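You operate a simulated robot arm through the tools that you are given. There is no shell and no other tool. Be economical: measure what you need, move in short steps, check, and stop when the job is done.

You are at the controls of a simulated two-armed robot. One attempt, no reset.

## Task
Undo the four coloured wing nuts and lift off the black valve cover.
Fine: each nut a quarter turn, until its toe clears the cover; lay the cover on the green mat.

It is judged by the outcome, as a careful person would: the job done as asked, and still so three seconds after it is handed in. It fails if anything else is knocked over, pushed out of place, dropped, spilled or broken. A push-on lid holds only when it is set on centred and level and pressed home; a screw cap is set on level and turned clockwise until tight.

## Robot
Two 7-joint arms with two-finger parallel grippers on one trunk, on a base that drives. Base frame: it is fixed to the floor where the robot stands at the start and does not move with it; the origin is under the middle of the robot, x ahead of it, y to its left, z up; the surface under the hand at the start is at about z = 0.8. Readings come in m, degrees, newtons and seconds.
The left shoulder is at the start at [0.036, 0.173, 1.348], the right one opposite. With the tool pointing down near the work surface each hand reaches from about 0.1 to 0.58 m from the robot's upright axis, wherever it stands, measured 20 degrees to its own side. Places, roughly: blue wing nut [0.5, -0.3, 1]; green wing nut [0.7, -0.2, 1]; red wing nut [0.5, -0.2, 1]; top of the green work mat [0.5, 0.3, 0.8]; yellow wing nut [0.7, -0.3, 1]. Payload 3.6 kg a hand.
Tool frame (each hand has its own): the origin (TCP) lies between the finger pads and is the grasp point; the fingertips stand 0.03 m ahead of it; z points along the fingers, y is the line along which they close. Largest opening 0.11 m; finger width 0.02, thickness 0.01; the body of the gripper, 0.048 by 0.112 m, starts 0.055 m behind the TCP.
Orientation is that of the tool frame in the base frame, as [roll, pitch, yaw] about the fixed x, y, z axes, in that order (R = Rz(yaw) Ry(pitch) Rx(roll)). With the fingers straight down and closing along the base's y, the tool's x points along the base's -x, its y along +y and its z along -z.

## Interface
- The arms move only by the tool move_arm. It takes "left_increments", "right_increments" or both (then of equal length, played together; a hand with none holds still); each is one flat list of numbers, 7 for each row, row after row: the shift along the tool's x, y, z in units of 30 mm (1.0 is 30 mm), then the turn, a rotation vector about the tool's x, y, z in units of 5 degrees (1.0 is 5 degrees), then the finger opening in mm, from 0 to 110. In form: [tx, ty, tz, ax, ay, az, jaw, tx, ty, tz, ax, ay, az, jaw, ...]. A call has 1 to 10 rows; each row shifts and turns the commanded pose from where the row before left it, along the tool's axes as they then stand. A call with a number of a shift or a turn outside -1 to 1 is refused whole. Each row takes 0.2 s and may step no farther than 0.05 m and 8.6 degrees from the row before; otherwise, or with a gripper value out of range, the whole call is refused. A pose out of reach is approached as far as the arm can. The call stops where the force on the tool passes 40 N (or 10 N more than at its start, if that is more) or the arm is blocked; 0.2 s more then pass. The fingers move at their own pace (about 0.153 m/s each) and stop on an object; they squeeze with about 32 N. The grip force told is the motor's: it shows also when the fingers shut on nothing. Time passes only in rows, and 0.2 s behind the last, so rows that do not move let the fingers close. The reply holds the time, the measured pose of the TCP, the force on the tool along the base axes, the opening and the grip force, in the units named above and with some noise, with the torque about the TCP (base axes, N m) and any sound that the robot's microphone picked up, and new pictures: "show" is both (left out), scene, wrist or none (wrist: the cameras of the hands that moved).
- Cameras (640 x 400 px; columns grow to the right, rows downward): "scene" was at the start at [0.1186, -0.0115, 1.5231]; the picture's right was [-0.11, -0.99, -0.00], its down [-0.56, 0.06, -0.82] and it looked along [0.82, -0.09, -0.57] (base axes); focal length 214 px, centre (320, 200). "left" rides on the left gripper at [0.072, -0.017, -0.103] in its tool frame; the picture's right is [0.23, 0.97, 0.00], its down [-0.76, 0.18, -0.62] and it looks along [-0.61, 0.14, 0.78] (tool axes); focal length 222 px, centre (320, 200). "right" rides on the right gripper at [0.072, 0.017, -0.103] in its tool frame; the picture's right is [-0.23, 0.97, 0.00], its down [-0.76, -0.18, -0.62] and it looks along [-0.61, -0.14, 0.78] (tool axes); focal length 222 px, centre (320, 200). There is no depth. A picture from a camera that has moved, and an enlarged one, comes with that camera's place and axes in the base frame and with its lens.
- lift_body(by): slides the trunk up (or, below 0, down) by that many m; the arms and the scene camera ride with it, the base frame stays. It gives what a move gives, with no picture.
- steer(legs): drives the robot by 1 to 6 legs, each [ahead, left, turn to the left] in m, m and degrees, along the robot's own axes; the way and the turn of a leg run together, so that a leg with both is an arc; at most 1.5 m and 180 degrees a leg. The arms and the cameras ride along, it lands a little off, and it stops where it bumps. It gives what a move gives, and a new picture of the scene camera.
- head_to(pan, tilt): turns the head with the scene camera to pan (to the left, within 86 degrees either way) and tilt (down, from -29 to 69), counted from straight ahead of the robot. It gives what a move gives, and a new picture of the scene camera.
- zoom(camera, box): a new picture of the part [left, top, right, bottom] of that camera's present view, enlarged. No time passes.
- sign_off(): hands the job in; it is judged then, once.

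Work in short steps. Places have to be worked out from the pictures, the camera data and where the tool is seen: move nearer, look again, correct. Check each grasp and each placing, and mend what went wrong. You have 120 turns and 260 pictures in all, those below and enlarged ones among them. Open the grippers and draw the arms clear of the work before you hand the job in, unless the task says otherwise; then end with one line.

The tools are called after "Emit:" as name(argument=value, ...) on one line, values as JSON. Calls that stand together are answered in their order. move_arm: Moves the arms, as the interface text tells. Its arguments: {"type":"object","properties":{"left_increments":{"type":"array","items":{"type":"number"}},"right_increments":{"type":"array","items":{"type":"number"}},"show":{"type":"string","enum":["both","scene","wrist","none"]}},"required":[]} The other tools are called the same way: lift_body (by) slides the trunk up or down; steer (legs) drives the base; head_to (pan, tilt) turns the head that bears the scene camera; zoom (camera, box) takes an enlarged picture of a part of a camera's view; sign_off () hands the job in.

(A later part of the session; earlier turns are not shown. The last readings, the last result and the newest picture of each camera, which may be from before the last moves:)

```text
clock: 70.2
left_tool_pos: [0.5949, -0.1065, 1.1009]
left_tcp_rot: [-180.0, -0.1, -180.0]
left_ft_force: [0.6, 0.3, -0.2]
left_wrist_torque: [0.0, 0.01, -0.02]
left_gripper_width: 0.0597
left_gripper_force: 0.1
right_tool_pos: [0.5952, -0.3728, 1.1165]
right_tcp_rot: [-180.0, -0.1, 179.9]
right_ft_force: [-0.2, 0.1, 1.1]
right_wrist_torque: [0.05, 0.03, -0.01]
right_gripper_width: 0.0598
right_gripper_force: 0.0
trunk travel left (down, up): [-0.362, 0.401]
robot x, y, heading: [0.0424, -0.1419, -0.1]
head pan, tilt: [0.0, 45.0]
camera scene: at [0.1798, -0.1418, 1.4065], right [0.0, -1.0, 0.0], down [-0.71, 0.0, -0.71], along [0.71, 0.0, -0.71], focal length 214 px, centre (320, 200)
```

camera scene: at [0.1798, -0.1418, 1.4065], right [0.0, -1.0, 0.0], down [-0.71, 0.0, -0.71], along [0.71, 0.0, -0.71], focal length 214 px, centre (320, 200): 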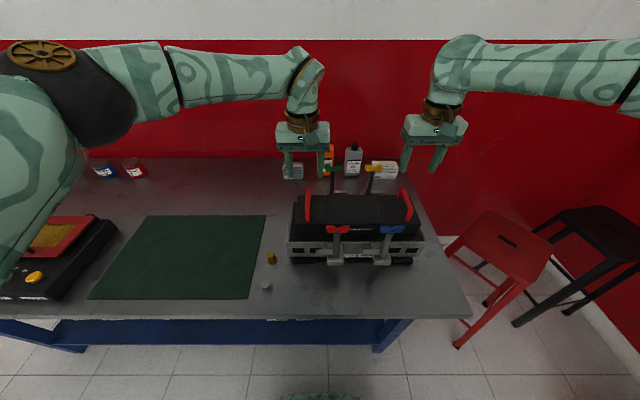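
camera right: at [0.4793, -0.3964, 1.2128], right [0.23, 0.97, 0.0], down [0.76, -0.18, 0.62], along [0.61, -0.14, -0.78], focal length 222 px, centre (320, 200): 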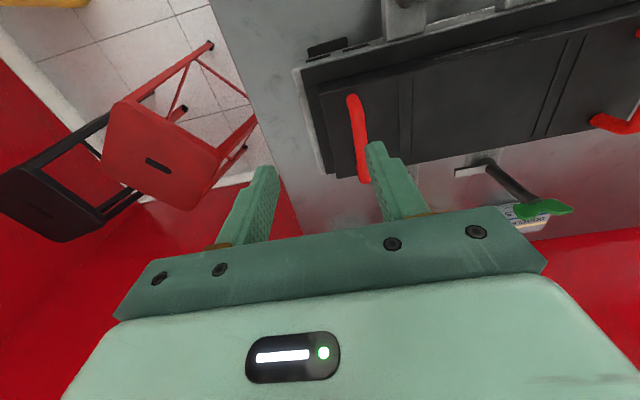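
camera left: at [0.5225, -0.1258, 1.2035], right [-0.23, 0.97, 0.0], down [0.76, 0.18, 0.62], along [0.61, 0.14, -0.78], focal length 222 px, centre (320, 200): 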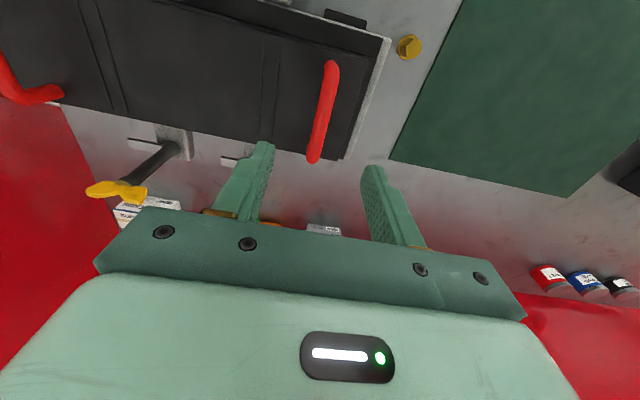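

Both are over their handles. Lower to z≈1.02 and look along the fingers.

Emit:
move_arm(left_increments=[0, 0, 0.68, 0, 0, 0, 50, 0, 0, 0.68, 0, 0, 0, 50, 0, 0, 0.68, 0, 0, 0, 50, 0, 0, 0.66, 0, 0, 0, 50], right_increments=[0, 0, 0.81, 0, 0, 0, 50, 0, 0, 0.81, 0, 0, 0, 50, 0, 0, 0.81, 0, 0, 0, 50, 0, 0, 0.78, 0, 0, 0, 50], show="both")

Emit:
zoom(camera="scene", box=[270, 130, 430, 250])

Emit:
zoom(camera="left", box=[250, 50, 410, 210])

Emit:
zoom(camera="right", box=[230, 50, 390, 210])

```text
clock: 71.2
left_tool_pos: [0.5953, -0.1052, 1.0202]
left_tcp_rot: [180.0, 0.0, -179.9]
left_ft_force: [-0.4, 0.1, -0.5]
left_wrist_torque: [0.01, -0.04, -0.01]
left_gripper_width: 0.0498
left_gripper_force: 0.0
right_tool_pos: [0.5861, -0.379, 1.023]
right_tcp_rot: [180.0, 0.1, -180.0]
right_ft_force: [0.3, 0.3, 0.2]
right_wrist_torque: [-0.01, 0.01, 0.0]
right_gripper_width: 0.05
right_gripper_force: 0.1
right hand out of reach, approached as far as the arm can: row 3, 4
trunk travel left (down, up): [-0.362, 0.401]
robot x, y, heading: [0.0384, -0.1402, -0.2]
head pan, tilt: [0.0, 45.0]
camera scene: at [0.1791, -0.1415, 1.4066], right [0.0, -1.0, 0.0], down [-0.71, 0.0, -0.71], along [0.71, 0.0, -0.71], focal length 214 px, centre (320, 200)
camera right: at [0.5121, -0.3625, 1.1286], right [0.23, 0.97, 0.0], down [0.76, -0.18, 0.62], along [0.61, -0.14, -0.78], focal length 222 px, centre (320, 200)
camera left: at [0.523, -0.1224, 1.1224], right [-0.23, 0.97, 0.0], down [0.76, 0.18, 0.62], along [0.61, 0.14, -0.78], focal length 222 px, centre (320, 200)
```

scene: 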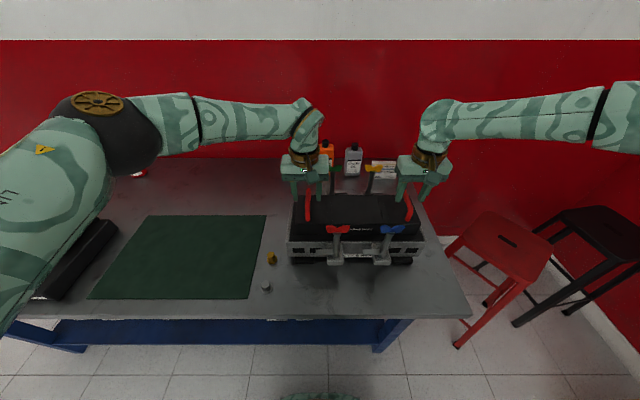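
right: 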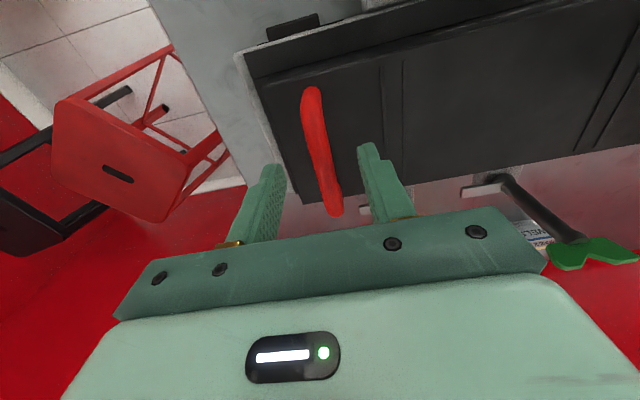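
left: 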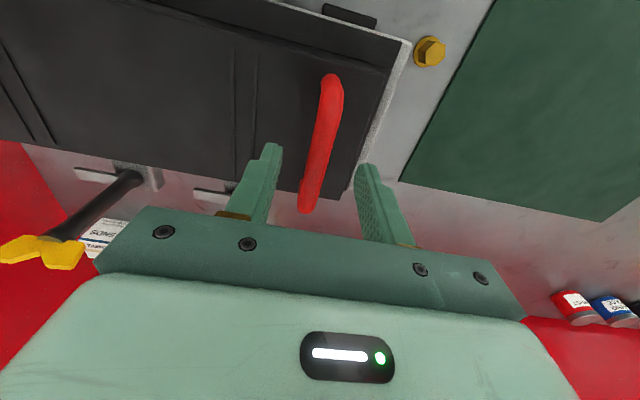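

```text
3.33 times, centred on (350, 190) of scene
camera zoom: at [0.1791, -0.1415, 1.4066], right [0.0, -1.0, 0.0], down [-0.71, 0.0, -0.71], along [0.71, 0.0, -0.71], focal length 715 px, centre (220, 233)
```

zoom: 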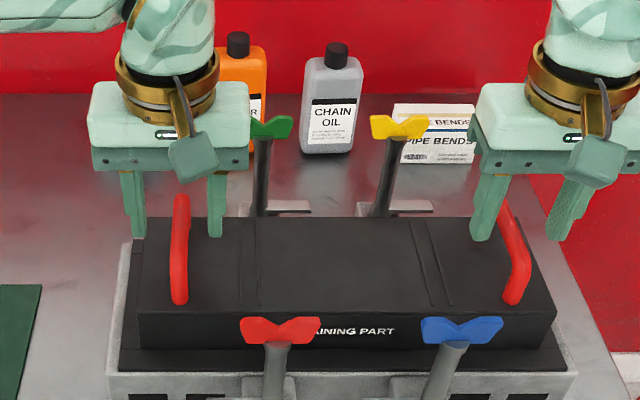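

```text
2.50 times, centred on (330, 130) of left
camera zoom: at [0.523, -0.1224, 1.1224], right [-0.23, 0.97, 0.0], down [0.76, 0.18, 0.62], along [0.61, 0.14, -0.78], focal length 555 px, centre (295, 375)
```

zoom: 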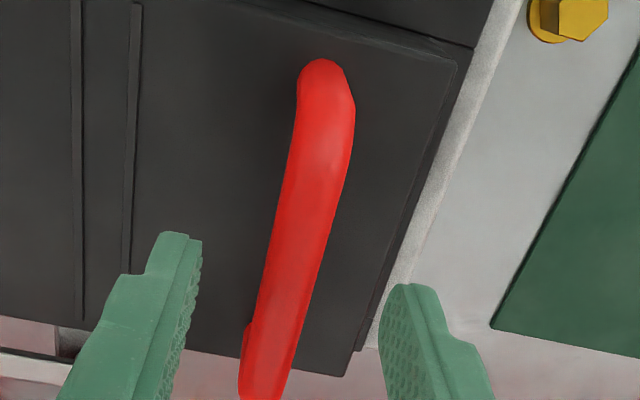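

```text
2.50 times, centred on (310, 130) of right
camera zoom: at [0.5121, -0.3625, 1.1286], right [0.23, 0.97, 0.0], down [0.76, -0.18, 0.62], along [0.61, -0.14, -0.78], focal length 555 px, centre (345, 375)
```

zoom: 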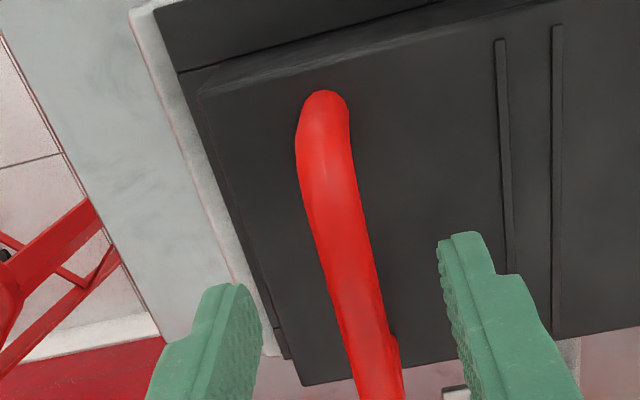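

Handles are well centred between the fingers, but the right arm hits its limit again lower down. I raise 3 cm, shift the base 6 cm further left, and recompensate.

Emit:
move_arm(left_increments=[0, 0, -1, 0, 0, 0, 50], right_increments=[0, 0, -1, 0, 0, 0, 50], show="none")

Emit:
steer(legs=[[0.015, 0.07, 0]])

Emit:
move_arm(left_increments=[0.1, -0.58, 0, 0, 0, 0, 50, 0.1, -0.58, 0, 0, 0, 0, 50, 0, -0.58, 0, 0, 0, 0, 50, 0, -0.58, 0, 0, 0, 0, 50], right_increments=[0.1, -0.58, 0, 0, 0, 0, 50, 0, -0.58, 0, 0, 0, 0, 50, 0, -0.58, 0, 0, 0, 0, 50, 0, -0.45, 0, 0, 0, 0, 50], show="none")

```text
clock: 71.6
left_tool_pos: [0.5932, -0.1058, 1.0503]
left_tcp_rot: [179.9, 0.1, 179.9]
left_ft_force: [0.1, -0.7, -0.6]
left_wrist_torque: [0.03, -0.01, -0.01]
left_gripper_width: 0.0499
left_gripper_force: 0.0
right_tool_pos: [0.5856, -0.3795, 1.0556]
right_tcp_rot: [180.0, 0.0, 179.9]
right_ft_force: [0.7, 0.3, 0.1]
right_wrist_torque: [0.04, -0.01, 0.01]
right_gripper_width: 0.0502
right_gripper_force: 0.0
trunk travel left (down, up): [-0.362, 0.401]
robot x, y, heading: [0.0437, -0.1415, 0.1]
head pan, tilt: [0.0, 45.0]
```

```text
clock: 72.7
left_tool_pos: [0.6092, -0.0337, 1.0496]
left_tcp_rot: [-179.9, 0.0, -180.0]
left_ft_force: [-0.4, 0.0, -0.9]
left_wrist_torque: [-0.05, 0.07, -0.04]
left_gripper_width: 0.0501
left_gripper_force: 0.1
right_tool_pos: [0.6015, -0.3074, 1.0535]
right_tcp_rot: [-179.9, 0.0, -179.9]
right_ft_force: [-0.7, 0.6, -0.3]
right_wrist_torque: [-0.06, -0.04, 0.04]
right_gripper_width: 0.05
right_gripper_force: 0.1
trunk travel left (down, up): [-0.362, 0.401]
robot x, y, heading: [0.0567, -0.0654, 0.0]
head pan, tilt: [0.0, 45.0]
camera scene: at [0.1941, -0.0689, 1.4067], right [0.0, -1.0, 0.0], down [-0.71, 0.0, -0.71], along [0.71, 0.0, -0.71], focal length 214 px, centre (320, 200)
```

scene: 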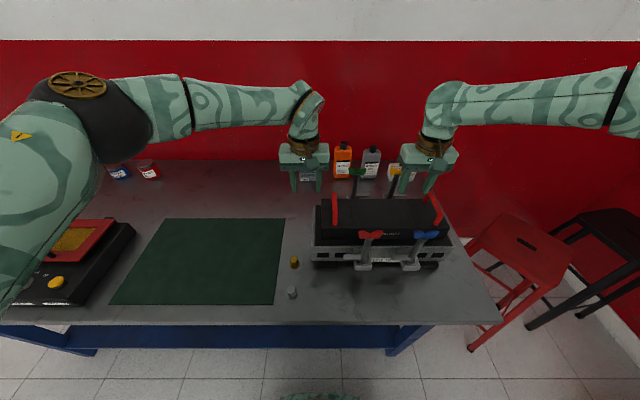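

```text
clock: 73.7
left_tool_pos: [0.6029, -0.1059, 1.0514]
left_tcp_rot: [-179.9, -0.1, 179.9]
left_ft_force: [-0.8, 0.8, 0.5]
left_wrist_torque: [0.03, -0.04, -0.01]
left_gripper_width: 0.0502
left_gripper_force: 0.1
right_tool_pos: [0.5986, -0.3769, 1.0528]
right_tcp_rot: [179.9, 0.1, -180.0]
right_ft_force: [0.2, 0.4, -1.0]
right_wrist_torque: [0.0, -0.02, 0.0]
right_gripper_width: 0.0501
right_gripper_force: 0.0
trunk travel left (down, up): [-0.362, 0.401]
robot x, y, heading: [0.0548, -0.0682, -0.1]
head pan, tilt: [0.0, 45.0]
```

Both reach. Lower to z≈0.985 (tips 0.955) and check.

Emit:
move_arm(left_increments=[0, 0, 0.74, 0, 0, 0, 50, 0, 0, 0.74, 0, 0, 0, 50, 0, 0, 0.74, 0, 0, 0, 50], right_increments=[0, 0, 0.75, 0, 0, 0, 50, 0, 0, 0.75, 0, 0, 0, 50, 0, 0, 0.75, 0, 0, 0, 50], show="both")

Emit:
zoom(camera="scene", box=[290, 130, 470, 265])

```text
clock: 74.5
left_tool_pos: [0.6045, -0.105, 0.9856]
left_tcp_rot: [-180.0, 0.1, -180.0]
left_ft_force: [1.9, -0.4, 2.9]
left_wrist_torque: [0.07, 0.01, -0.03]
left_gripper_width: 0.0499
left_gripper_force: 0.0
right_tool_pos: [0.5966, -0.3755, 0.9852]
right_tcp_rot: [179.9, 0.0, 180.0]
right_ft_force: [-0.5, 0.3, -0.2]
right_wrist_torque: [0.0, 0.03, -0.01]
right_gripper_width: 0.0501
right_gripper_force: 0.1
trunk travel left (down, up): [-0.362, 0.401]
robot x, y, heading: [0.0534, -0.0695, 0.2]
head pan, tilt: [0.0, 45.0]
camera scene: at [0.1932, -0.0711, 1.4068], right [0.0, -1.0, 0.0], down [-0.71, 0.0, -0.71], along [0.71, 0.0, -0.71], focal length 214 px, centre (320, 200)
camera right: at [0.5236, -0.3576, 1.0907], right [0.23, 0.97, 0.0], down [0.76, -0.18, 0.62], along [0.61, -0.14, -0.78], focal length 222 px, centre (320, 200)
camera left: at [0.5316, -0.1222, 1.0879], right [-0.23, 0.97, 0.0], down [0.76, 0.18, 0.62], along [0.61, 0.14, -0.78], focal length 222 px, centre (320, 200)
```

scene: 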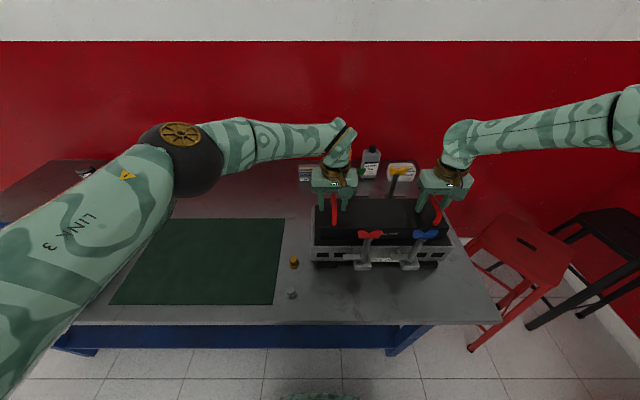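
right: 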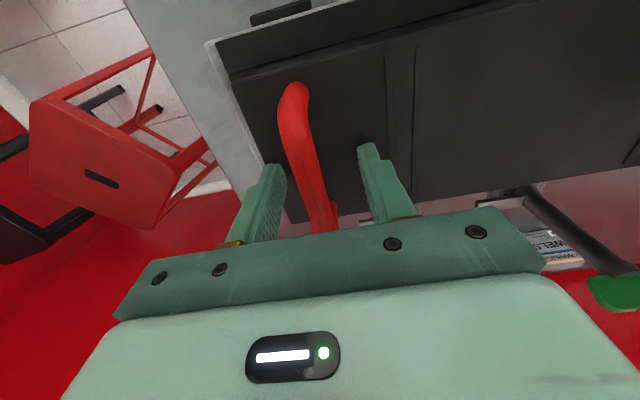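
left: 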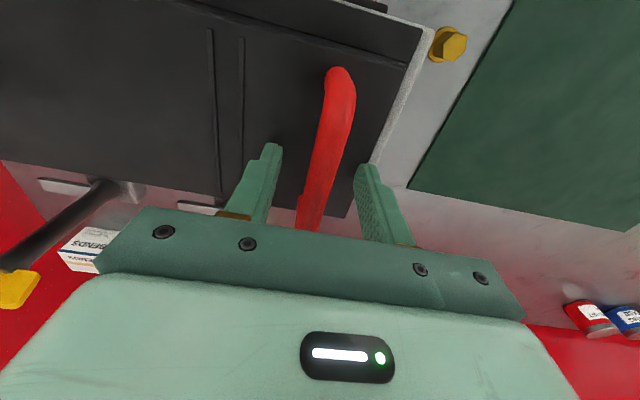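

```text
2.96 times, centred on (380, 198) of scene
camera zoom: at [0.1932, -0.0711, 1.4068], right [0.0, -1.0, 0.0], down [-0.71, 0.0, -0.71], along [0.71, 0.0, -0.71], focal length 636 px, centre (142, 207)
```

zoom: 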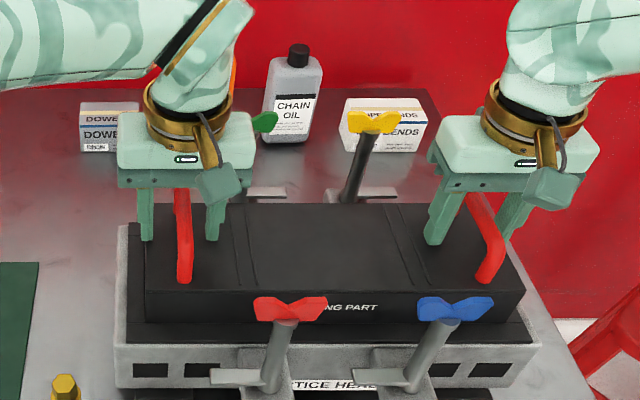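

Bars lie between fingers. Lower a further 12 mm and close both.

Emit:
move_arm(left_increments=[0, 0, 0.2, 0, 0, 0, 50, 0, 0, 0.2, 0, 0, 0, 50, 0, 0, 0, 0, 0, 0, 0, 0, 0, 0, 0, 0, 0, 0, 0, 0, 0, 0, 0, 0, 0], right_increments=[0, 0, 0.2, 0, 0, 0, 50, 0, 0, 0.2, 0, 0, 0, 50, 0, 0, 0, 0, 0, 0, 0, 0, 0, 0, 0, 0, 0, 0, 0, 0, 0, 0, 0, 0, 0], show="both")

Emit:
zoom(camera="scene", box=[290, 130, 470, 265])

```text
clock: 75.0
left_tool_pos: [0.6034, -0.1045, 0.9853]
left_tcp_rot: [-179.7, 0.8, -179.9]
left_ft_force: [-4.3, 1.7, 18.9]
left_wrist_torque: [0.58, 0.35, 0.23]
left_gripper_width: 0.0505
left_gripper_force: 0.7
right_tool_pos: [0.5977, -0.375, 0.9853]
right_tcp_rot: [180.0, 0.9, 179.9]
right_ft_force: [-4.8, -1.9, 16.8]
right_wrist_torque: [0.04, 0.29, 0.16]
right_gripper_width: 0.05
right_gripper_force: 0.0
trunk travel left (down, up): [-0.362, 0.401]
robot x, y, heading: [0.0536, -0.0721, 0.0]
head pan, tilt: [0.0, 45.0]
stopped in row 2 (left hand): the force on the tool passed its limit at 46 N (the readings are from after the stop); the commanded pose is now the measured one
camera scene: at [0.1883, -0.0702, 1.4075], right [0.0, -1.0, 0.0], down [-0.7, 0.0, -0.71], along [0.71, 0.0, -0.7], focal length 214 px, centre (320, 200)
camera right: at [0.5221, -0.3574, 1.089], right [0.23, 0.97, 0.0], down [0.75, -0.18, 0.63], along [0.62, -0.14, -0.77], focal length 222 px, centre (320, 200)
camera left: at [0.53, -0.1219, 1.0872], right [-0.23, 0.97, -0.01], down [0.75, 0.18, 0.63], along [0.62, 0.14, -0.77], focal length 222 px, centre (320, 200)
```

scene: 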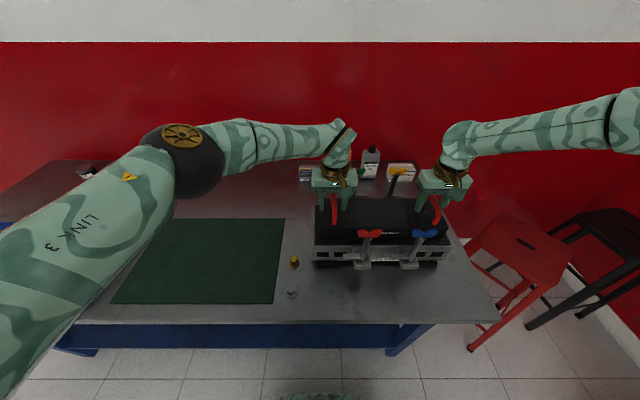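
right: 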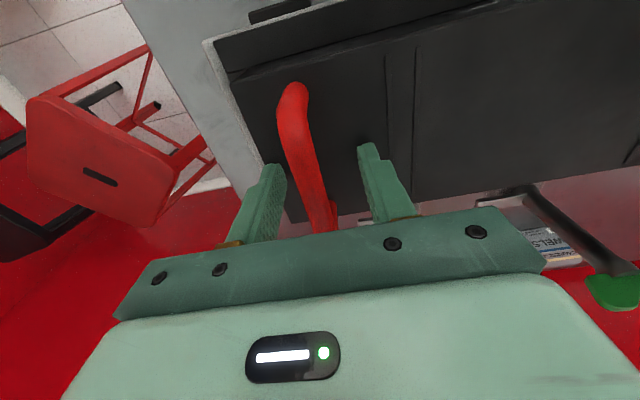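
left: 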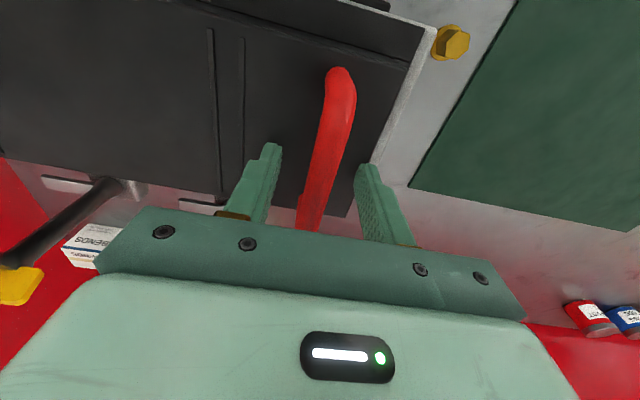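

```text
2.96 times, centred on (380, 198) of scene
camera zoom: at [0.1883, -0.0702, 1.4075], right [0.0, -1.0, 0.0], down [-0.7, 0.0, -0.71], along [0.71, 0.0, -0.7], focal length 636 px, centre (142, 207)
```

zoom: 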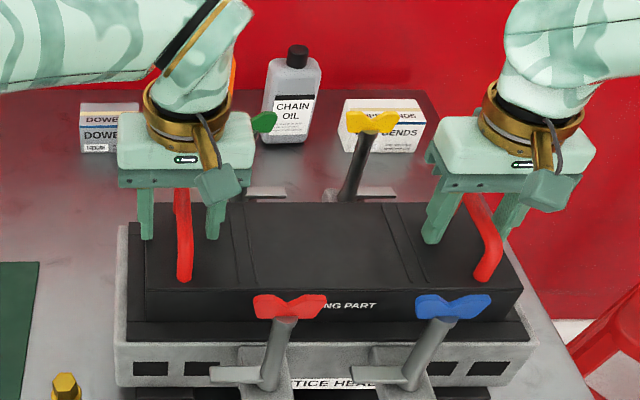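

The fingertips rest on the cover top (z≈0.955), so the bar is at about pad height. Raise 4 mm and close.

Emit:
move_arm(left_increments=[0, 0, -0.15, 0, 0, 0, 50, 0, 0, 0, 0, 0, 0, 0, 0, 0, 0, 0, 0, 0, 0, 0, 0, 0, 0, 0, 0, 0], right_increments=[0, 0, -0.15, 0, 0, 0, 50, 0, 0, 0, 0, 0, 0, 0, 0, 0, 0, 0, 0, 0, 0, 0, 0, 0, 0, 0, 0, 0], show="wrist")

```text
clock: 76.0
left_tool_pos: [0.6064, -0.1041, 0.9855]
left_tcp_rot: [-179.8, 0.6, 180.0]
left_ft_force: [0.7, -0.5, 5.5]
left_wrist_torque: [-0.01, -0.36, 0.02]
left_gripper_width: 0.0135
left_gripper_force: 32.6
right_tool_pos: [0.5997, -0.3751, 0.9855]
right_tcp_rot: [-180.0, 0.6, -180.0]
right_ft_force: [1.3, 3.0, 0.1]
right_wrist_torque: [-0.01, -0.45, 0.01]
right_gripper_width: 0.0135
right_gripper_force: 32.0
trunk travel left (down, up): [-0.362, 0.401]
robot x, y, heading: [0.0562, -0.0751, 0.1]
head pan, tilt: [0.0, 45.0]
camera right: at [0.5257, -0.3577, 1.0896], right [0.23, 0.97, 0.0], down [0.76, -0.18, 0.63], along [0.61, -0.14, -0.78], focal length 222 px, centre (320, 200)
camera left: at [0.534, -0.1218, 1.0874], right [-0.23, 0.97, -0.01], down [0.75, 0.18, 0.63], along [0.62, 0.14, -0.78], focal length 222 px, centre (320, 200)
```

right: 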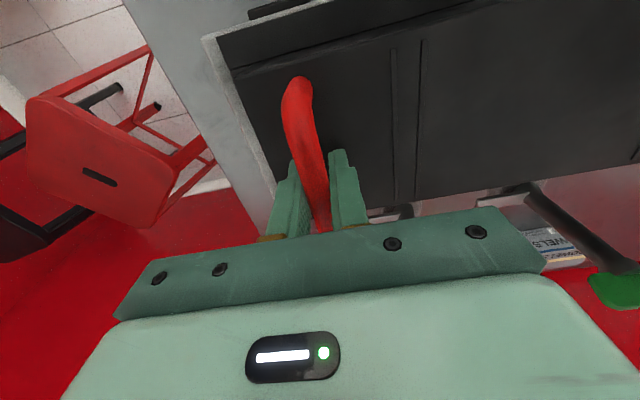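
left: 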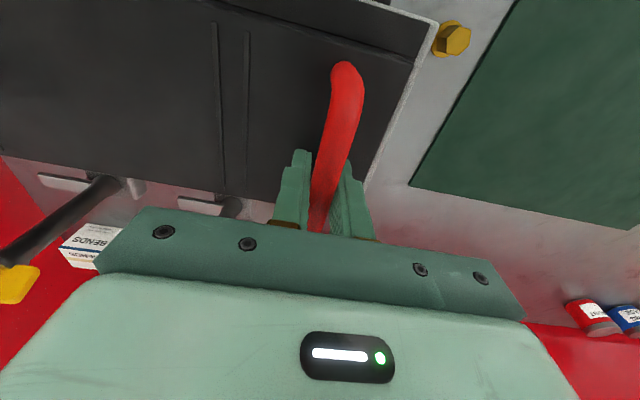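

Both bars gripped (13.5 mm). Lift the trunk 3 cm and read forces.

Emit:
lift_body(by=0.03)

Emit:
zoom(camera="scene", box=[290, 130, 470, 265])

```text
clock: 76.7
left_tool_pos: [0.6058, -0.105, 1.0201]
left_tcp_rot: [-179.7, 0.9, -179.8]
left_ft_force: [1.3, 0.2, 14.5]
left_wrist_torque: [0.06, 0.7, 0.04]
left_gripper_width: 0.0136
left_gripper_force: 32.0
right_tool_pos: [0.5994, -0.3752, 1.02]
right_tcp_rot: [-179.9, 0.9, -179.9]
right_ft_force: [-0.7, -1.5, 18.7]
right_wrist_torque: [-0.04, 0.84, 0.12]
right_gripper_width: 0.0134
right_gripper_force: 32.0
trunk travel left (down, up): [-0.392, 0.371]
robot x, y, heading: [0.0533, -0.0702, 0.0]
head pan, tilt: [0.0, 45.0]
```

```text
2.96 times, centred on (380, 198) of scene
camera zoom: at [0.1811, -0.0702, 1.438], right [0.0, -1.0, 0.0], down [-0.71, 0.0, -0.71], along [0.71, 0.0, -0.71], focal length 636 px, centre (142, 207)
```

zoom: 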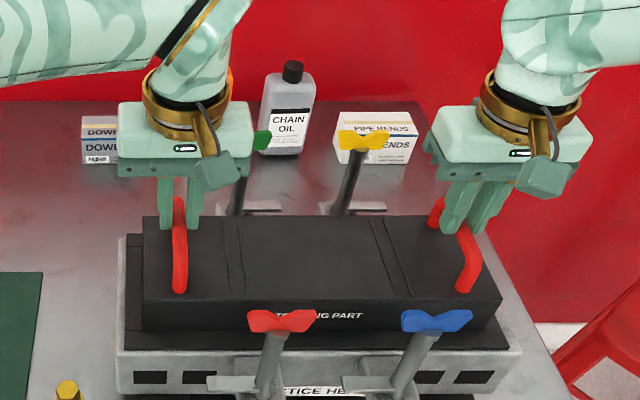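

The cover is up, about 16 N per hand. Keep lifting.

Emit:
lift_body(by=0.07)

Emit:
lift_body(by=0.1)

Emit:
move_arm(left_increments=[0, 0, 0, 0, 0, 0, 0], right_increments=[0, 0, 0, 0, 0, 0, 0], show="both")

```text
clock: 77.8
left_tool_pos: [0.6072, -0.1052, 1.0854]
left_tcp_rot: [-179.8, 0.5, 180.0]
left_ft_force: [-2.1, -4.9, -3.4]
left_wrist_torque: [-0.18, -0.57, -0.21]
left_gripper_width: 0.0135
left_gripper_force: 31.5
right_tool_pos: [0.5977, -0.3757, 1.0976]
right_tcp_rot: [179.9, 2.0, 180.0]
right_ft_force: [1.9, 5.3, -5.1]
right_wrist_torque: [0.13, 0.52, -0.2]
right_gripper_width: 0.0135
right_gripper_force: 31.8
trunk travel left (down, up): [-0.462, 0.301]
robot x, y, heading: [0.0549, -0.0696, 0.1]
head pan, tilt: [0.0, 45.0]
```

```text
clock: 79.1
left_tool_pos: [0.607, -0.1074, 1.1844]
left_tcp_rot: [-179.7, 0.4, 179.9]
left_ft_force: [-5.1, -17.3, -2.4]
left_wrist_torque: [-0.55, -0.27, -0.54]
left_gripper_width: 0.0138
left_gripper_force: 32.3
right_tool_pos: [0.5948, -0.3747, 1.2132]
right_tcp_rot: [179.7, 3.6, -180.0]
right_ft_force: [4.4, 17.5, -6.6]
right_wrist_torque: [0.48, 0.17, -0.49]
right_gripper_width: 0.0134
right_gripper_force: 32.0
trunk travel left (down, up): [-0.562, 0.201]
robot x, y, heading: [0.0559, -0.0706, -0.1]
head pan, tilt: [0.0, 45.0]
```

```text
clock: 79.5
left_tool_pos: [0.6068, -0.1056, 1.1841]
left_tcp_rot: [-179.7, 0.4, 179.9]
left_ft_force: [-5.6, -21.0, -2.8]
left_wrist_torque: [-0.57, 0.19, -0.54]
left_gripper_width: 0.0135
left_gripper_force: 31.9
right_tool_pos: [0.5941, -0.375, 1.2126]
right_tcp_rot: [179.8, 3.6, -180.0]
right_ft_force: [5.2, 21.5, -6.4]
right_wrist_torque: [0.57, -0.3, -0.56]
right_gripper_width: 0.0136
right_gripper_force: 32.0
trunk travel left (down, up): [-0.562, 0.201]
robot x, y, heading: [0.0549, -0.071, 0.2]
head pan, tilt: [0.0, 45.0]
camera scene: at [0.155, -0.0714, 1.608], right [0.0, -1.0, 0.0], down [-0.71, 0.0, -0.71], along [0.71, 0.0, -0.71], focal length 214 px, centre (320, 200)
camera right: at [0.5134, -0.3583, 1.3132], right [0.23, 0.97, 0.02], down [0.72, -0.18, 0.67], along [0.66, -0.14, -0.74], focal length 222 px, centre (320, 200)
camera left: at [0.5338, -0.1231, 1.2874], right [-0.23, 0.97, -0.01], down [0.76, 0.18, 0.63], along [0.61, 0.14, -0.78], focal length 222 px, centre (320, 200)
```

scene: 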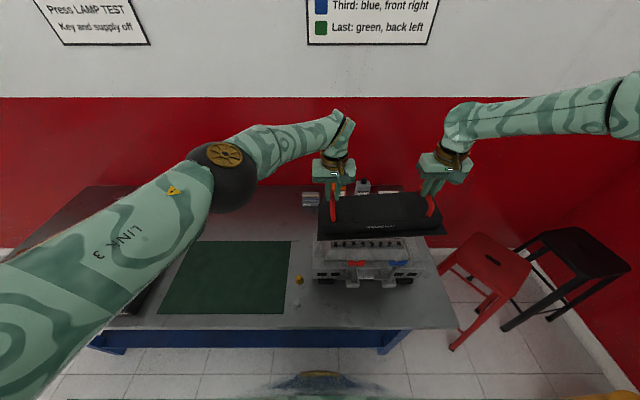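
right: 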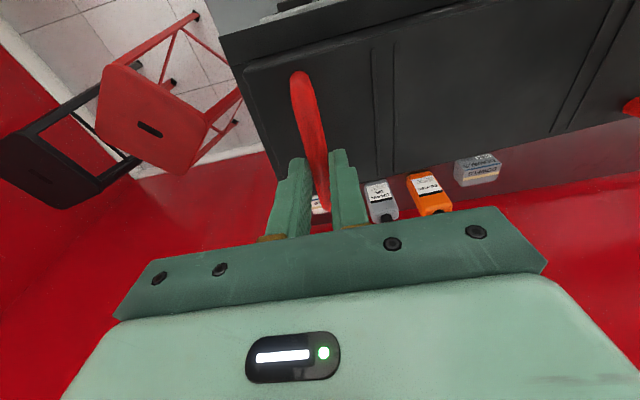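
left: 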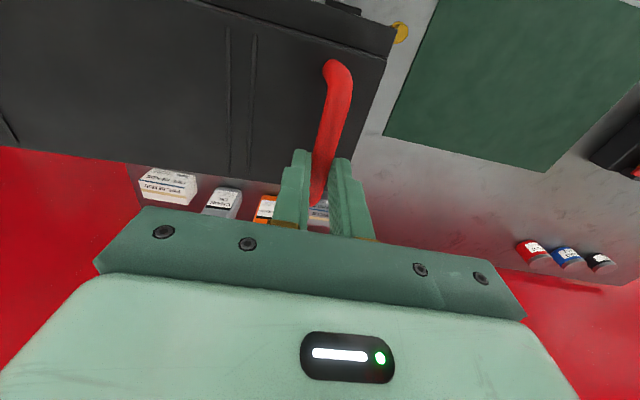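

The cover is clear above the block but the right hand sits 28 mm higher and is pitched 3.6°. I level it before moving.

Emit:
move_arm(right_increments=[0, 0, 0.3, 0, 0.2, 0, 0, 0, 0, 0.3, 0, 0.2, 0, 0, 0, 0, 0.3, 0, 0.2, 0, 0], left_increments=[0, 0, 0, 0, 0, 0, 0, 0, 0, 0, 0, 0, 0, 0, 0, 0, 0, 0, 0, 0, 0], show="scene")

```text
clock: 80.4
left_tool_pos: [0.603, -0.1104, 1.185]
left_tcp_rot: [-179.5, 0.1, 179.6]
left_ft_force: [-4.1, -0.7, -3.7]
left_wrist_torque: [-0.08, -0.43, -0.59]
left_gripper_width: 0.0147
left_gripper_force: 32.0
right_tool_pos: [0.5784, -0.3788, 1.1976]
right_tcp_rot: [179.3, 1.0, 179.8]
right_ft_force: [4.2, 1.1, -3.6]
right_wrist_torque: [0.01, 0.28, -0.62]
right_gripper_width: 0.0148
right_gripper_force: 31.5
right hand out of reach, approached as far as the arm can: row 1, 2, 3
trunk travel left (down, up): [-0.562, 0.201]
robot x, y, heading: [0.0533, -0.0688, 0.1]
head pan, tilt: [0.0, 45.0]
stopped in row 3 (right hand): the force on the tool passed its limit at 40 N (the readings are from after the stop); the commanded pose is now the measured one
camera scene: at [0.1552, -0.0716, 1.608], right [0.0, -1.0, 0.0], down [-0.71, 0.0, -0.71], along [0.71, 0.0, -0.71], focal length 214 px, centre (320, 200)
```

scene: 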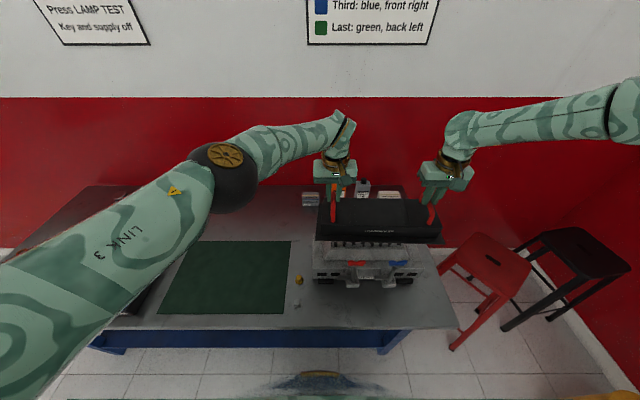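

The right arm is near its reach limit; bring both hands toward the robot, evening out x and z.

Emit:
move_arm(left_increments=[0.3, 0, 0, 0, 0, 0, 0, 0.4, 0, 0, 0, 0, 0, 0, 0.4, 0, 0, 0, 0, 0, 0, 0.4, 0, 0, 0, 0, 0, 0, 0.4, 0, 0, 0, 0, 0, 0], right_increments=[0.2, 0, 0, 0, 0, 0, 0, 0.2, 0, 0.05, 0, 0, 0, 0, 0.2, 0, 0.1, 0, 0, 0, 0, 0.2, 0, 0.1, 0, 0, 0, 0, 0.25, 0, 0.1, 0, 0, 0, 0], show="scene")

```text
clock: 81.6
left_tool_pos: [0.548, -0.1087, 1.1847]
left_tcp_rot: [-179.5, 0.4, 179.8]
left_ft_force: [5.6, 4.6, -4.6]
left_wrist_torque: [0.17, -0.36, 0.74]
left_gripper_width: 0.0137
left_gripper_force: 31.9
right_tool_pos: [0.5455, -0.3797, 1.1864]
right_tcp_rot: [179.5, 0.9, -179.9]
right_ft_force: [-4.8, -4.5, -3.5]
right_wrist_torque: [-0.15, 0.36, 0.65]
right_gripper_width: 0.0136
right_gripper_force: 31.4
trunk travel left (down, up): [-0.562, 0.201]
robot x, y, heading: [0.0548, -0.0703, -0.2]
head pan, tilt: [0.0, 45.0]
camera scene: at [0.1545, -0.0714, 1.6081], right [0.0, -1.0, 0.0], down [-0.71, 0.0, -0.71], along [0.71, 0.0, -0.71], focal length 214 px, centre (320, 200)
```

scene: 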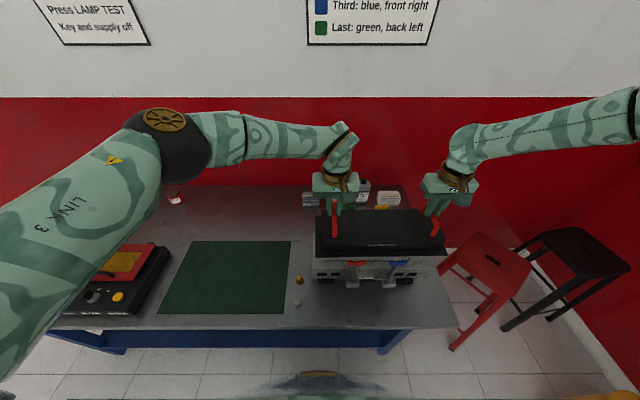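

Level, forces small. Before driving left I look left for obstacles such as the lamp.

Emit:
head_to(pan=50, tilt=25)

```text
clock: 82.8
left_tool_pos: [0.5479, -0.1092, 1.1839]
left_tcp_rot: [-179.5, 0.2, 179.8]
left_ft_force: [5.1, 12.1, -4.7]
left_wrist_torque: [0.34, -0.47, 0.7]
left_gripper_width: 0.0137
left_gripper_force: 32.5
right_tool_pos: [0.5478, -0.3797, 1.1861]
right_tcp_rot: [179.4, 1.1, -180.0]
right_ft_force: [-5.0, -13.0, -3.9]
right_wrist_torque: [-0.38, 0.41, 0.72]
right_gripper_width: 0.0137
right_gripper_force: 32.0
trunk travel left (down, up): [-0.562, 0.201]
robot x, y, heading: [0.0557, -0.0701, -0.3]
head pan, tilt: [50.0, 25.0]
camera scene: at [0.1332, -0.001, 1.6386], right [0.77, -0.64, 0.0], down [-0.27, -0.32, -0.91], along [0.58, 0.69, -0.42], focal length 214 px, centre (320, 200)
```

scene: 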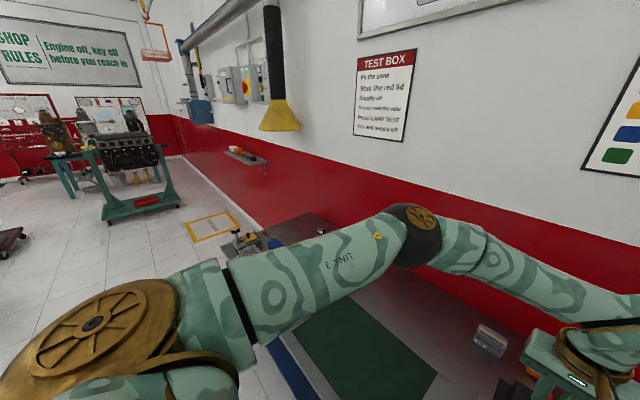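

Clear path at arm height. Drive left 0.52 m in two legs.

Emit:
steer(legs=[[0, 0.26, 0], [0, 0.26, 0]])

Emit:
head_to(pan=0, tilt=50)

```text
clock: 86.1
left_tool_pos: [0.5486, 0.4076, 1.185]
left_tcp_rot: [-179.6, 0.1, 179.7]
left_ft_force: [6.0, 22.9, -4.2]
left_wrist_torque: [0.56, -0.14, 0.63]
left_gripper_width: 0.0137
left_gripper_force: 32.3
right_tool_pos: [0.5465, 0.1375, 1.1862]
right_tcp_rot: [179.4, 0.9, 179.9]
right_ft_force: [-3.9, -22.8, -3.5]
right_wrist_torque: [-0.61, 0.14, 0.62]
right_gripper_width: 0.0134
right_gripper_force: 32.4
trunk travel left (down, up): [-0.562, 0.201]
robot x, y, heading: [0.058, 0.4495, -0.3]
head pan, tilt: [50.0, 25.0]
camera scene: at [0.1337, 0.5157, 1.6387], right [0.77, -0.64, 0.0], down [-0.27, -0.32, -0.91], along [0.58, 0.69, -0.42], focal length 214 px, centre (320, 200)
```

scene: 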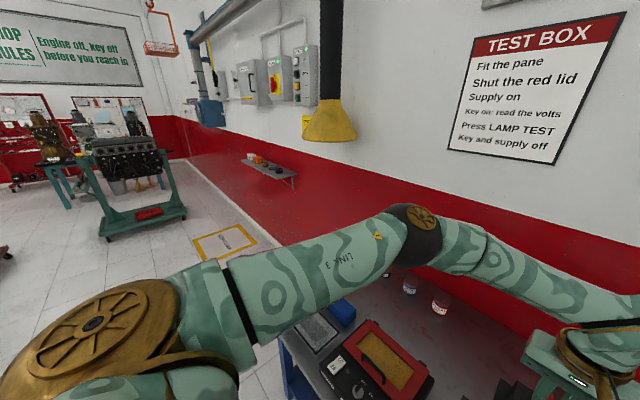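

```text
clock: 87.3
left_tool_pos: [0.5485, 0.4073, 1.1854]
left_tcp_rot: [-179.5, 0.4, 179.7]
left_ft_force: [5.2, -0.3, -2.8]
left_wrist_torque: [0.0, -0.5, 0.68]
left_gripper_width: 0.0137
left_gripper_force: 31.8
right_tool_pos: [0.5479, 0.1363, 1.1852]
right_tcp_rot: [179.4, 0.8, 179.9]
right_ft_force: [-4.8, 0.8, -4.5]
right_wrist_torque: [-0.05, 0.46, 0.68]
right_gripper_width: 0.0137
right_gripper_force: 32.1
trunk travel left (down, up): [-0.562, 0.201]
robot x, y, heading: [0.057, 0.4506, 0.0]
head pan, tilt: [0.0, 50.0]
camera scene: at [0.1513, 0.4459, 1.6012], right [0.0, -1.0, 0.0], down [-0.77, 0.0, -0.64], along [0.64, 0.0, -0.77], focal length 214 px, centre (320, 200)
```

scene: 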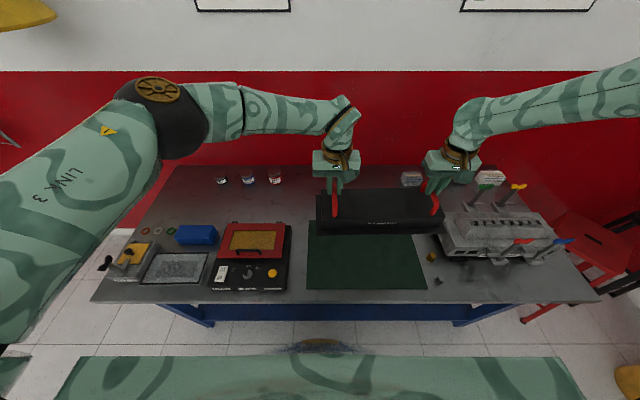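

Cover hangs over the mat (mat x 0.40–0.70, y 0.06–0.49; cover centre 0.548, 0.272). Lower the trunk in stages.

Emit:
lift_body(by=-0.15)

Emit:
lift_body(by=-0.06)

Emit:
move_arm(left_increments=[0, 0, 0, 0, 0, 0, 0], right_increments=[0, 0, 0, 0, 0, 0, 0], show="both")

```text
clock: 89.1
left_tool_pos: [0.5482, 0.4073, 1.0345]
left_tcp_rot: [-179.5, 0.3, 179.7]
left_ft_force: [4.1, 0.0, -4.1]
left_wrist_torque: [0.05, -0.08, 0.66]
left_gripper_width: 0.014
left_gripper_force: 31.8
right_tool_pos: [0.5457, 0.1378, 1.0361]
right_tcp_rot: [179.5, 1.0, 179.9]
right_ft_force: [-5.0, -1.0, -4.8]
right_wrist_torque: [0.0, 0.09, 0.6]
right_gripper_width: 0.0138
right_gripper_force: 32.8
trunk travel left (down, up): [-0.412, 0.351]
robot x, y, heading: [0.0575, 0.4499, -0.1]
head pan, tilt: [0.0, 50.0]
```

```text
clock: 90.1
left_tool_pos: [0.5481, 0.4078, 0.9747]
left_tcp_rot: [-179.5, 0.3, 179.7]
left_ft_force: [4.5, 1.1, -3.7]
left_wrist_torque: [0.08, -0.25, 0.69]
left_gripper_width: 0.0135
left_gripper_force: 32.2
right_tool_pos: [0.546, 0.1373, 0.9763]
right_tcp_rot: [179.4, 1.0, 179.8]
right_ft_force: [-6.0, -1.5, -4.4]
right_wrist_torque: [-0.02, 0.16, 0.67]
right_gripper_width: 0.0138
right_gripper_force: 32.0
trunk travel left (down, up): [-0.352, 0.411]
robot x, y, heading: [0.0559, 0.4451, -0.2]
head pan, tilt: [0.0, 50.0]
```

```text
clock: 90.5
left_tool_pos: [0.5485, 0.408, 0.9736]
left_tcp_rot: [-179.5, 0.2, 179.7]
left_ft_force: [5.4, 1.7, -4.4]
left_wrist_torque: [0.06, -0.14, 0.64]
left_gripper_width: 0.0137
left_gripper_force: 32.2
right_tool_pos: [0.5474, 0.1384, 0.9764]
right_tcp_rot: [179.4, 0.9, 179.9]
right_ft_force: [-4.8, -1.5, -3.5]
right_wrist_torque: [-0.07, 0.13, 0.61]
right_gripper_width: 0.0137
right_gripper_force: 31.9
trunk travel left (down, up): [-0.352, 0.411]
robot x, y, heading: [0.0589, 0.4474, 0.0]
head pan, tilt: [0.0, 50.0]
camera scene: at [0.194, 0.4456, 1.3896], right [0.0, -1.0, 0.0], down [-0.77, 0.0, -0.64], along [0.64, 0.0, -0.77], focal length 214 px, centre (320, 200)
camera right: at [0.471, 0.1539, 1.0797], right [0.23, 0.97, 0.01], down [0.75, -0.19, 0.63], along [0.62, -0.14, -0.77], focal length 222 px, centre (320, 200)
camera left: at [0.476, 0.392, 1.0772], right [-0.22, 0.97, -0.01], down [0.76, 0.18, 0.62], along [0.61, 0.13, -0.78], focal length 222 px, centre (320, 200)
```

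scene: 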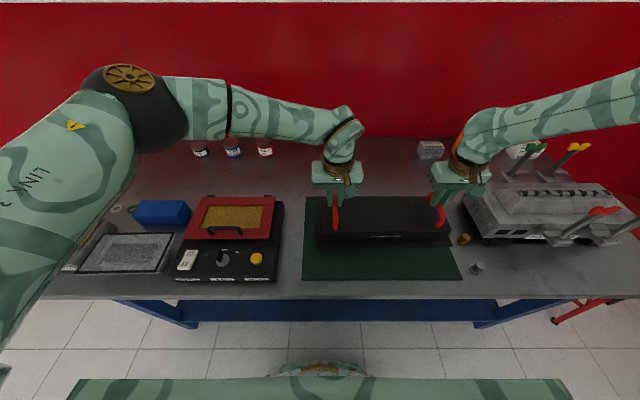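
right: 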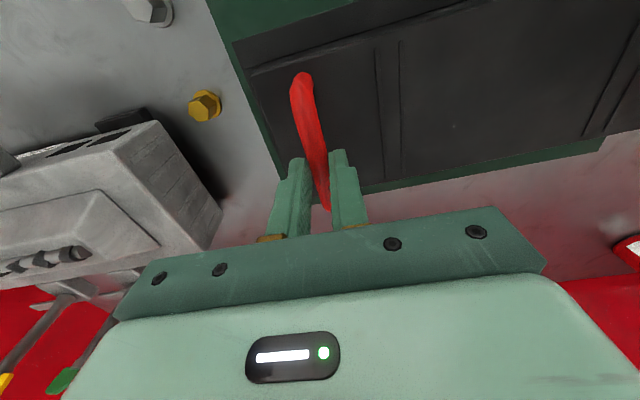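
left: 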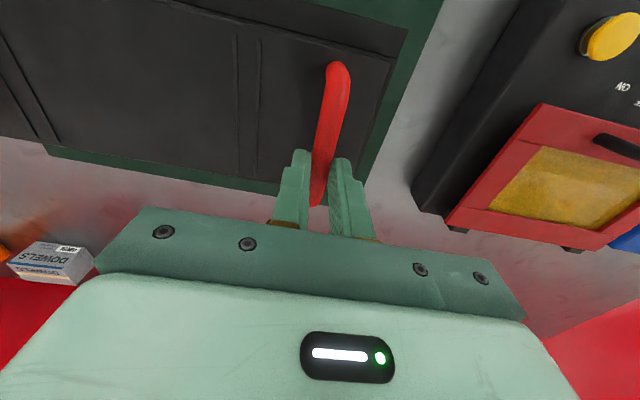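

Positions look good. Lower further in small steps watching forces.

Emit:
lift_body(by=-0.05)

Emit:
zoom(camera="scene", box=[280, 160, 500, 300])

```text
clock: 91.4
left_tool_pos: [0.5489, 0.4071, 0.9242]
left_tcp_rot: [-179.5, 0.3, 179.7]
left_ft_force: [5.2, 2.4, -2.8]
left_wrist_torque: [-0.02, -0.22, 0.7]
left_gripper_width: 0.0138
left_gripper_force: 31.5
right_tool_pos: [0.5462, 0.138, 0.9258]
right_tcp_rot: [179.4, 0.9, 179.9]
right_ft_force: [-4.9, -1.9, -4.1]
right_wrist_torque: [-0.08, 0.23, 0.66]
right_gripper_width: 0.0139
right_gripper_force: 31.9
trunk travel left (down, up): [-0.302, 0.461]
robot x, y, heading: [0.0535, 0.4479, 0.2]
head pan, tilt: [0.0, 50.0]
```

```text
2.86 times, centred on (390, 230) of scene
camera zoom: at [0.213, 0.4455, 1.3386], right [0.0, -1.0, 0.0], down [-0.77, 0.0, -0.64], along [0.64, 0.0, -0.77], focal length 613 px, centre (120, 114)
```

zoom: 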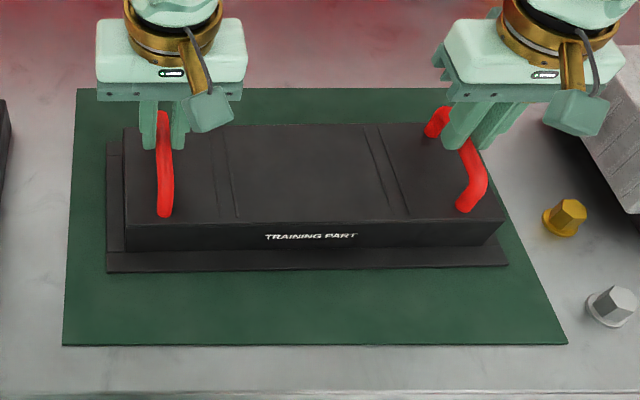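

Emit:
lift_body(by=-0.012)

Emit:
lift_body(by=-0.008)

Emit:
zoom(camera="scene", box=[280, 160, 500, 300])

```text
clock: 92.0
left_tool_pos: [0.5472, 0.4074, 0.9166]
left_tcp_rot: [-179.4, 0.7, 179.7]
left_ft_force: [7.4, 3.8, 32.5]
left_wrist_torque: [0.11, -0.26, 0.64]
left_gripper_width: 0.014
left_gripper_force: 31.6
right_tool_pos: [0.5459, 0.1358, 0.9187]
right_tcp_rot: [179.5, 1.5, 179.8]
right_ft_force: [6.9, -14.9, 32.8]
right_wrist_torque: [-0.37, -0.18, 0.64]
right_gripper_width: 0.0142
right_gripper_force: 31.9
trunk travel left (down, up): [-0.29, 0.473]
robot x, y, heading: [0.0542, 0.4493, 0.1]
head pan, tilt: [0.0, 50.0]
```

```text
clock: 92.6
left_tool_pos: [0.5442, 0.4075, 0.9063]
left_tcp_rot: [-179.5, 0.3, 179.6]
left_ft_force: [-0.6, 2.7, 30.4]
left_wrist_torque: [0.05, -0.03, 0.61]
left_gripper_width: 0.0138
left_gripper_force: 31.8
right_tool_pos: [0.5429, 0.1373, 0.9072]
right_tcp_rot: [179.4, 1.1, 179.9]
right_ft_force: [4.6, -13.4, 23.1]
right_wrist_torque: [-0.19, -0.12, 0.57]
right_gripper_width: 0.0136
right_gripper_force: 32.5
trunk travel left (down, up): [-0.282, 0.481]
robot x, y, heading: [0.0544, 0.4476, -0.2]
head pan, tilt: [0.0, 50.0]
```

```text
2.86 times, centred on (390, 230) of scene
camera zoom: at [0.217, 0.4458, 1.3187], right [0.0, -1.0, 0.0], down [-0.76, 0.0, -0.64], along [0.64, 0.0, -0.76], focal length 613 px, centre (120, 114)
```

zoom: 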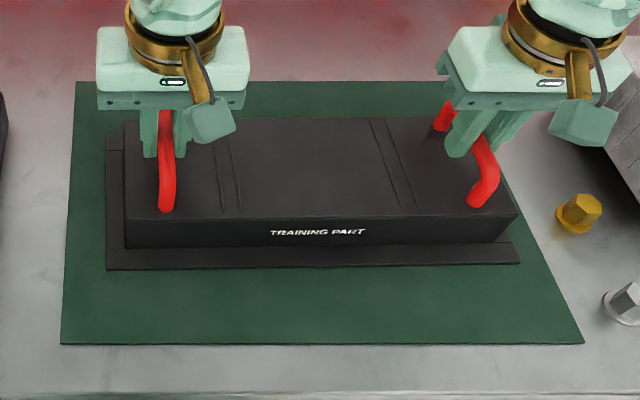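

The cover is resting on the mat (upward push on both hands). Open both hands and rise straight up.

Emit:
move_arm(left_increments=[0, 0, -0.1, 0, 0, 0, 0, 0, 0, 0, 0, 0, 0, 45, 0, 0, 0, 0, 0, 0, 45, 0, 0, -0.3, 0, 0, 0, 45, 0, 0, -0.7, 0, 0, 0, 45, 0, 0, -0.9, 0, 0, 0, 45], right_increments=[0, 0, -0.1, 0, 0, 0, 0, 0, 0, 0, 0, 0, 0, 45, 0, 0, 0, 0, 0, 0, 45, 0, 0, -0.3, 0, 0, 0, 45, 0, 0, -0.7, 0, 0, 0, 45, 0, 0, -0.9, 0, 0, 0, 45], show="both")

```text
clock: 94.0
left_tool_pos: [0.5464, 0.4086, 0.9659]
left_tcp_rot: [-179.6, 0.3, 179.6]
left_ft_force: [0.6, 0.3, 0.0]
left_wrist_torque: [-0.02, -0.03, -0.01]
left_gripper_width: 0.0451
left_gripper_force: 0.1
right_tool_pos: [0.5439, 0.1374, 0.9675]
right_tcp_rot: [179.4, 1.0, 179.9]
right_ft_force: [-0.1, 0.7, -0.7]
right_wrist_torque: [-0.02, -0.01, 0.01]
right_gripper_width: 0.0451
right_gripper_force: 0.1
trunk travel left (down, up): [-0.282, 0.481]
robot x, y, heading: [0.0557, 0.4457, -0.0]
head pan, tilt: [0.0, 50.0]
camera scene: at [0.2198, 0.446, 1.3185], right [0.0, -1.0, 0.0], down [-0.77, 0.0, -0.64], along [0.64, 0.0, -0.77], focal length 214 px, centre (320, 200)
camera right: at [0.4681, 0.1531, 1.0707], right [0.23, 0.97, 0.01], down [0.75, -0.18, 0.63], along [0.62, -0.13, -0.77], focal length 222 px, centre (320, 200)
camera left: at [0.4742, 0.3927, 1.068], right [-0.22, 0.98, -0.01], down [0.76, 0.18, 0.63], along [0.61, 0.13, -0.78], focal length 222 px, centre (320, 200)
```

scene: 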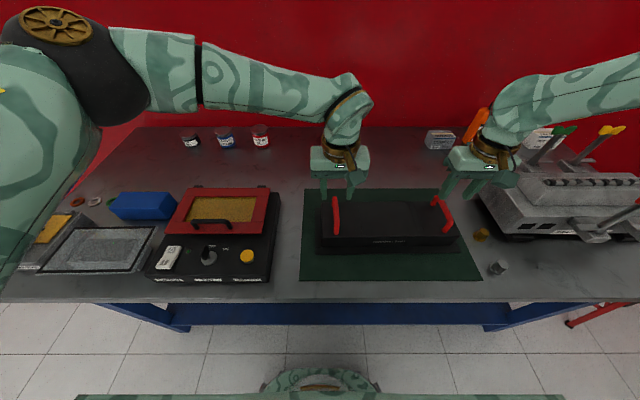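
right: 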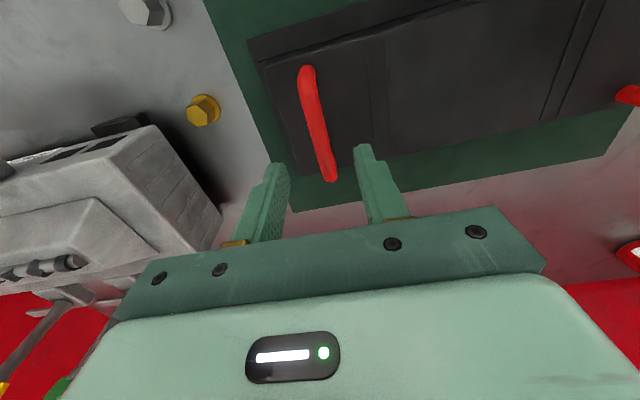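
left: 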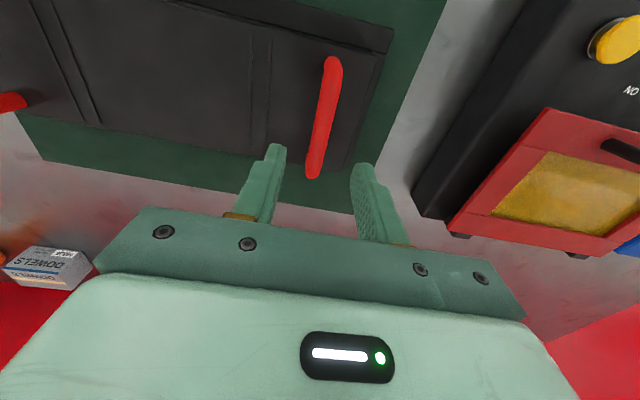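

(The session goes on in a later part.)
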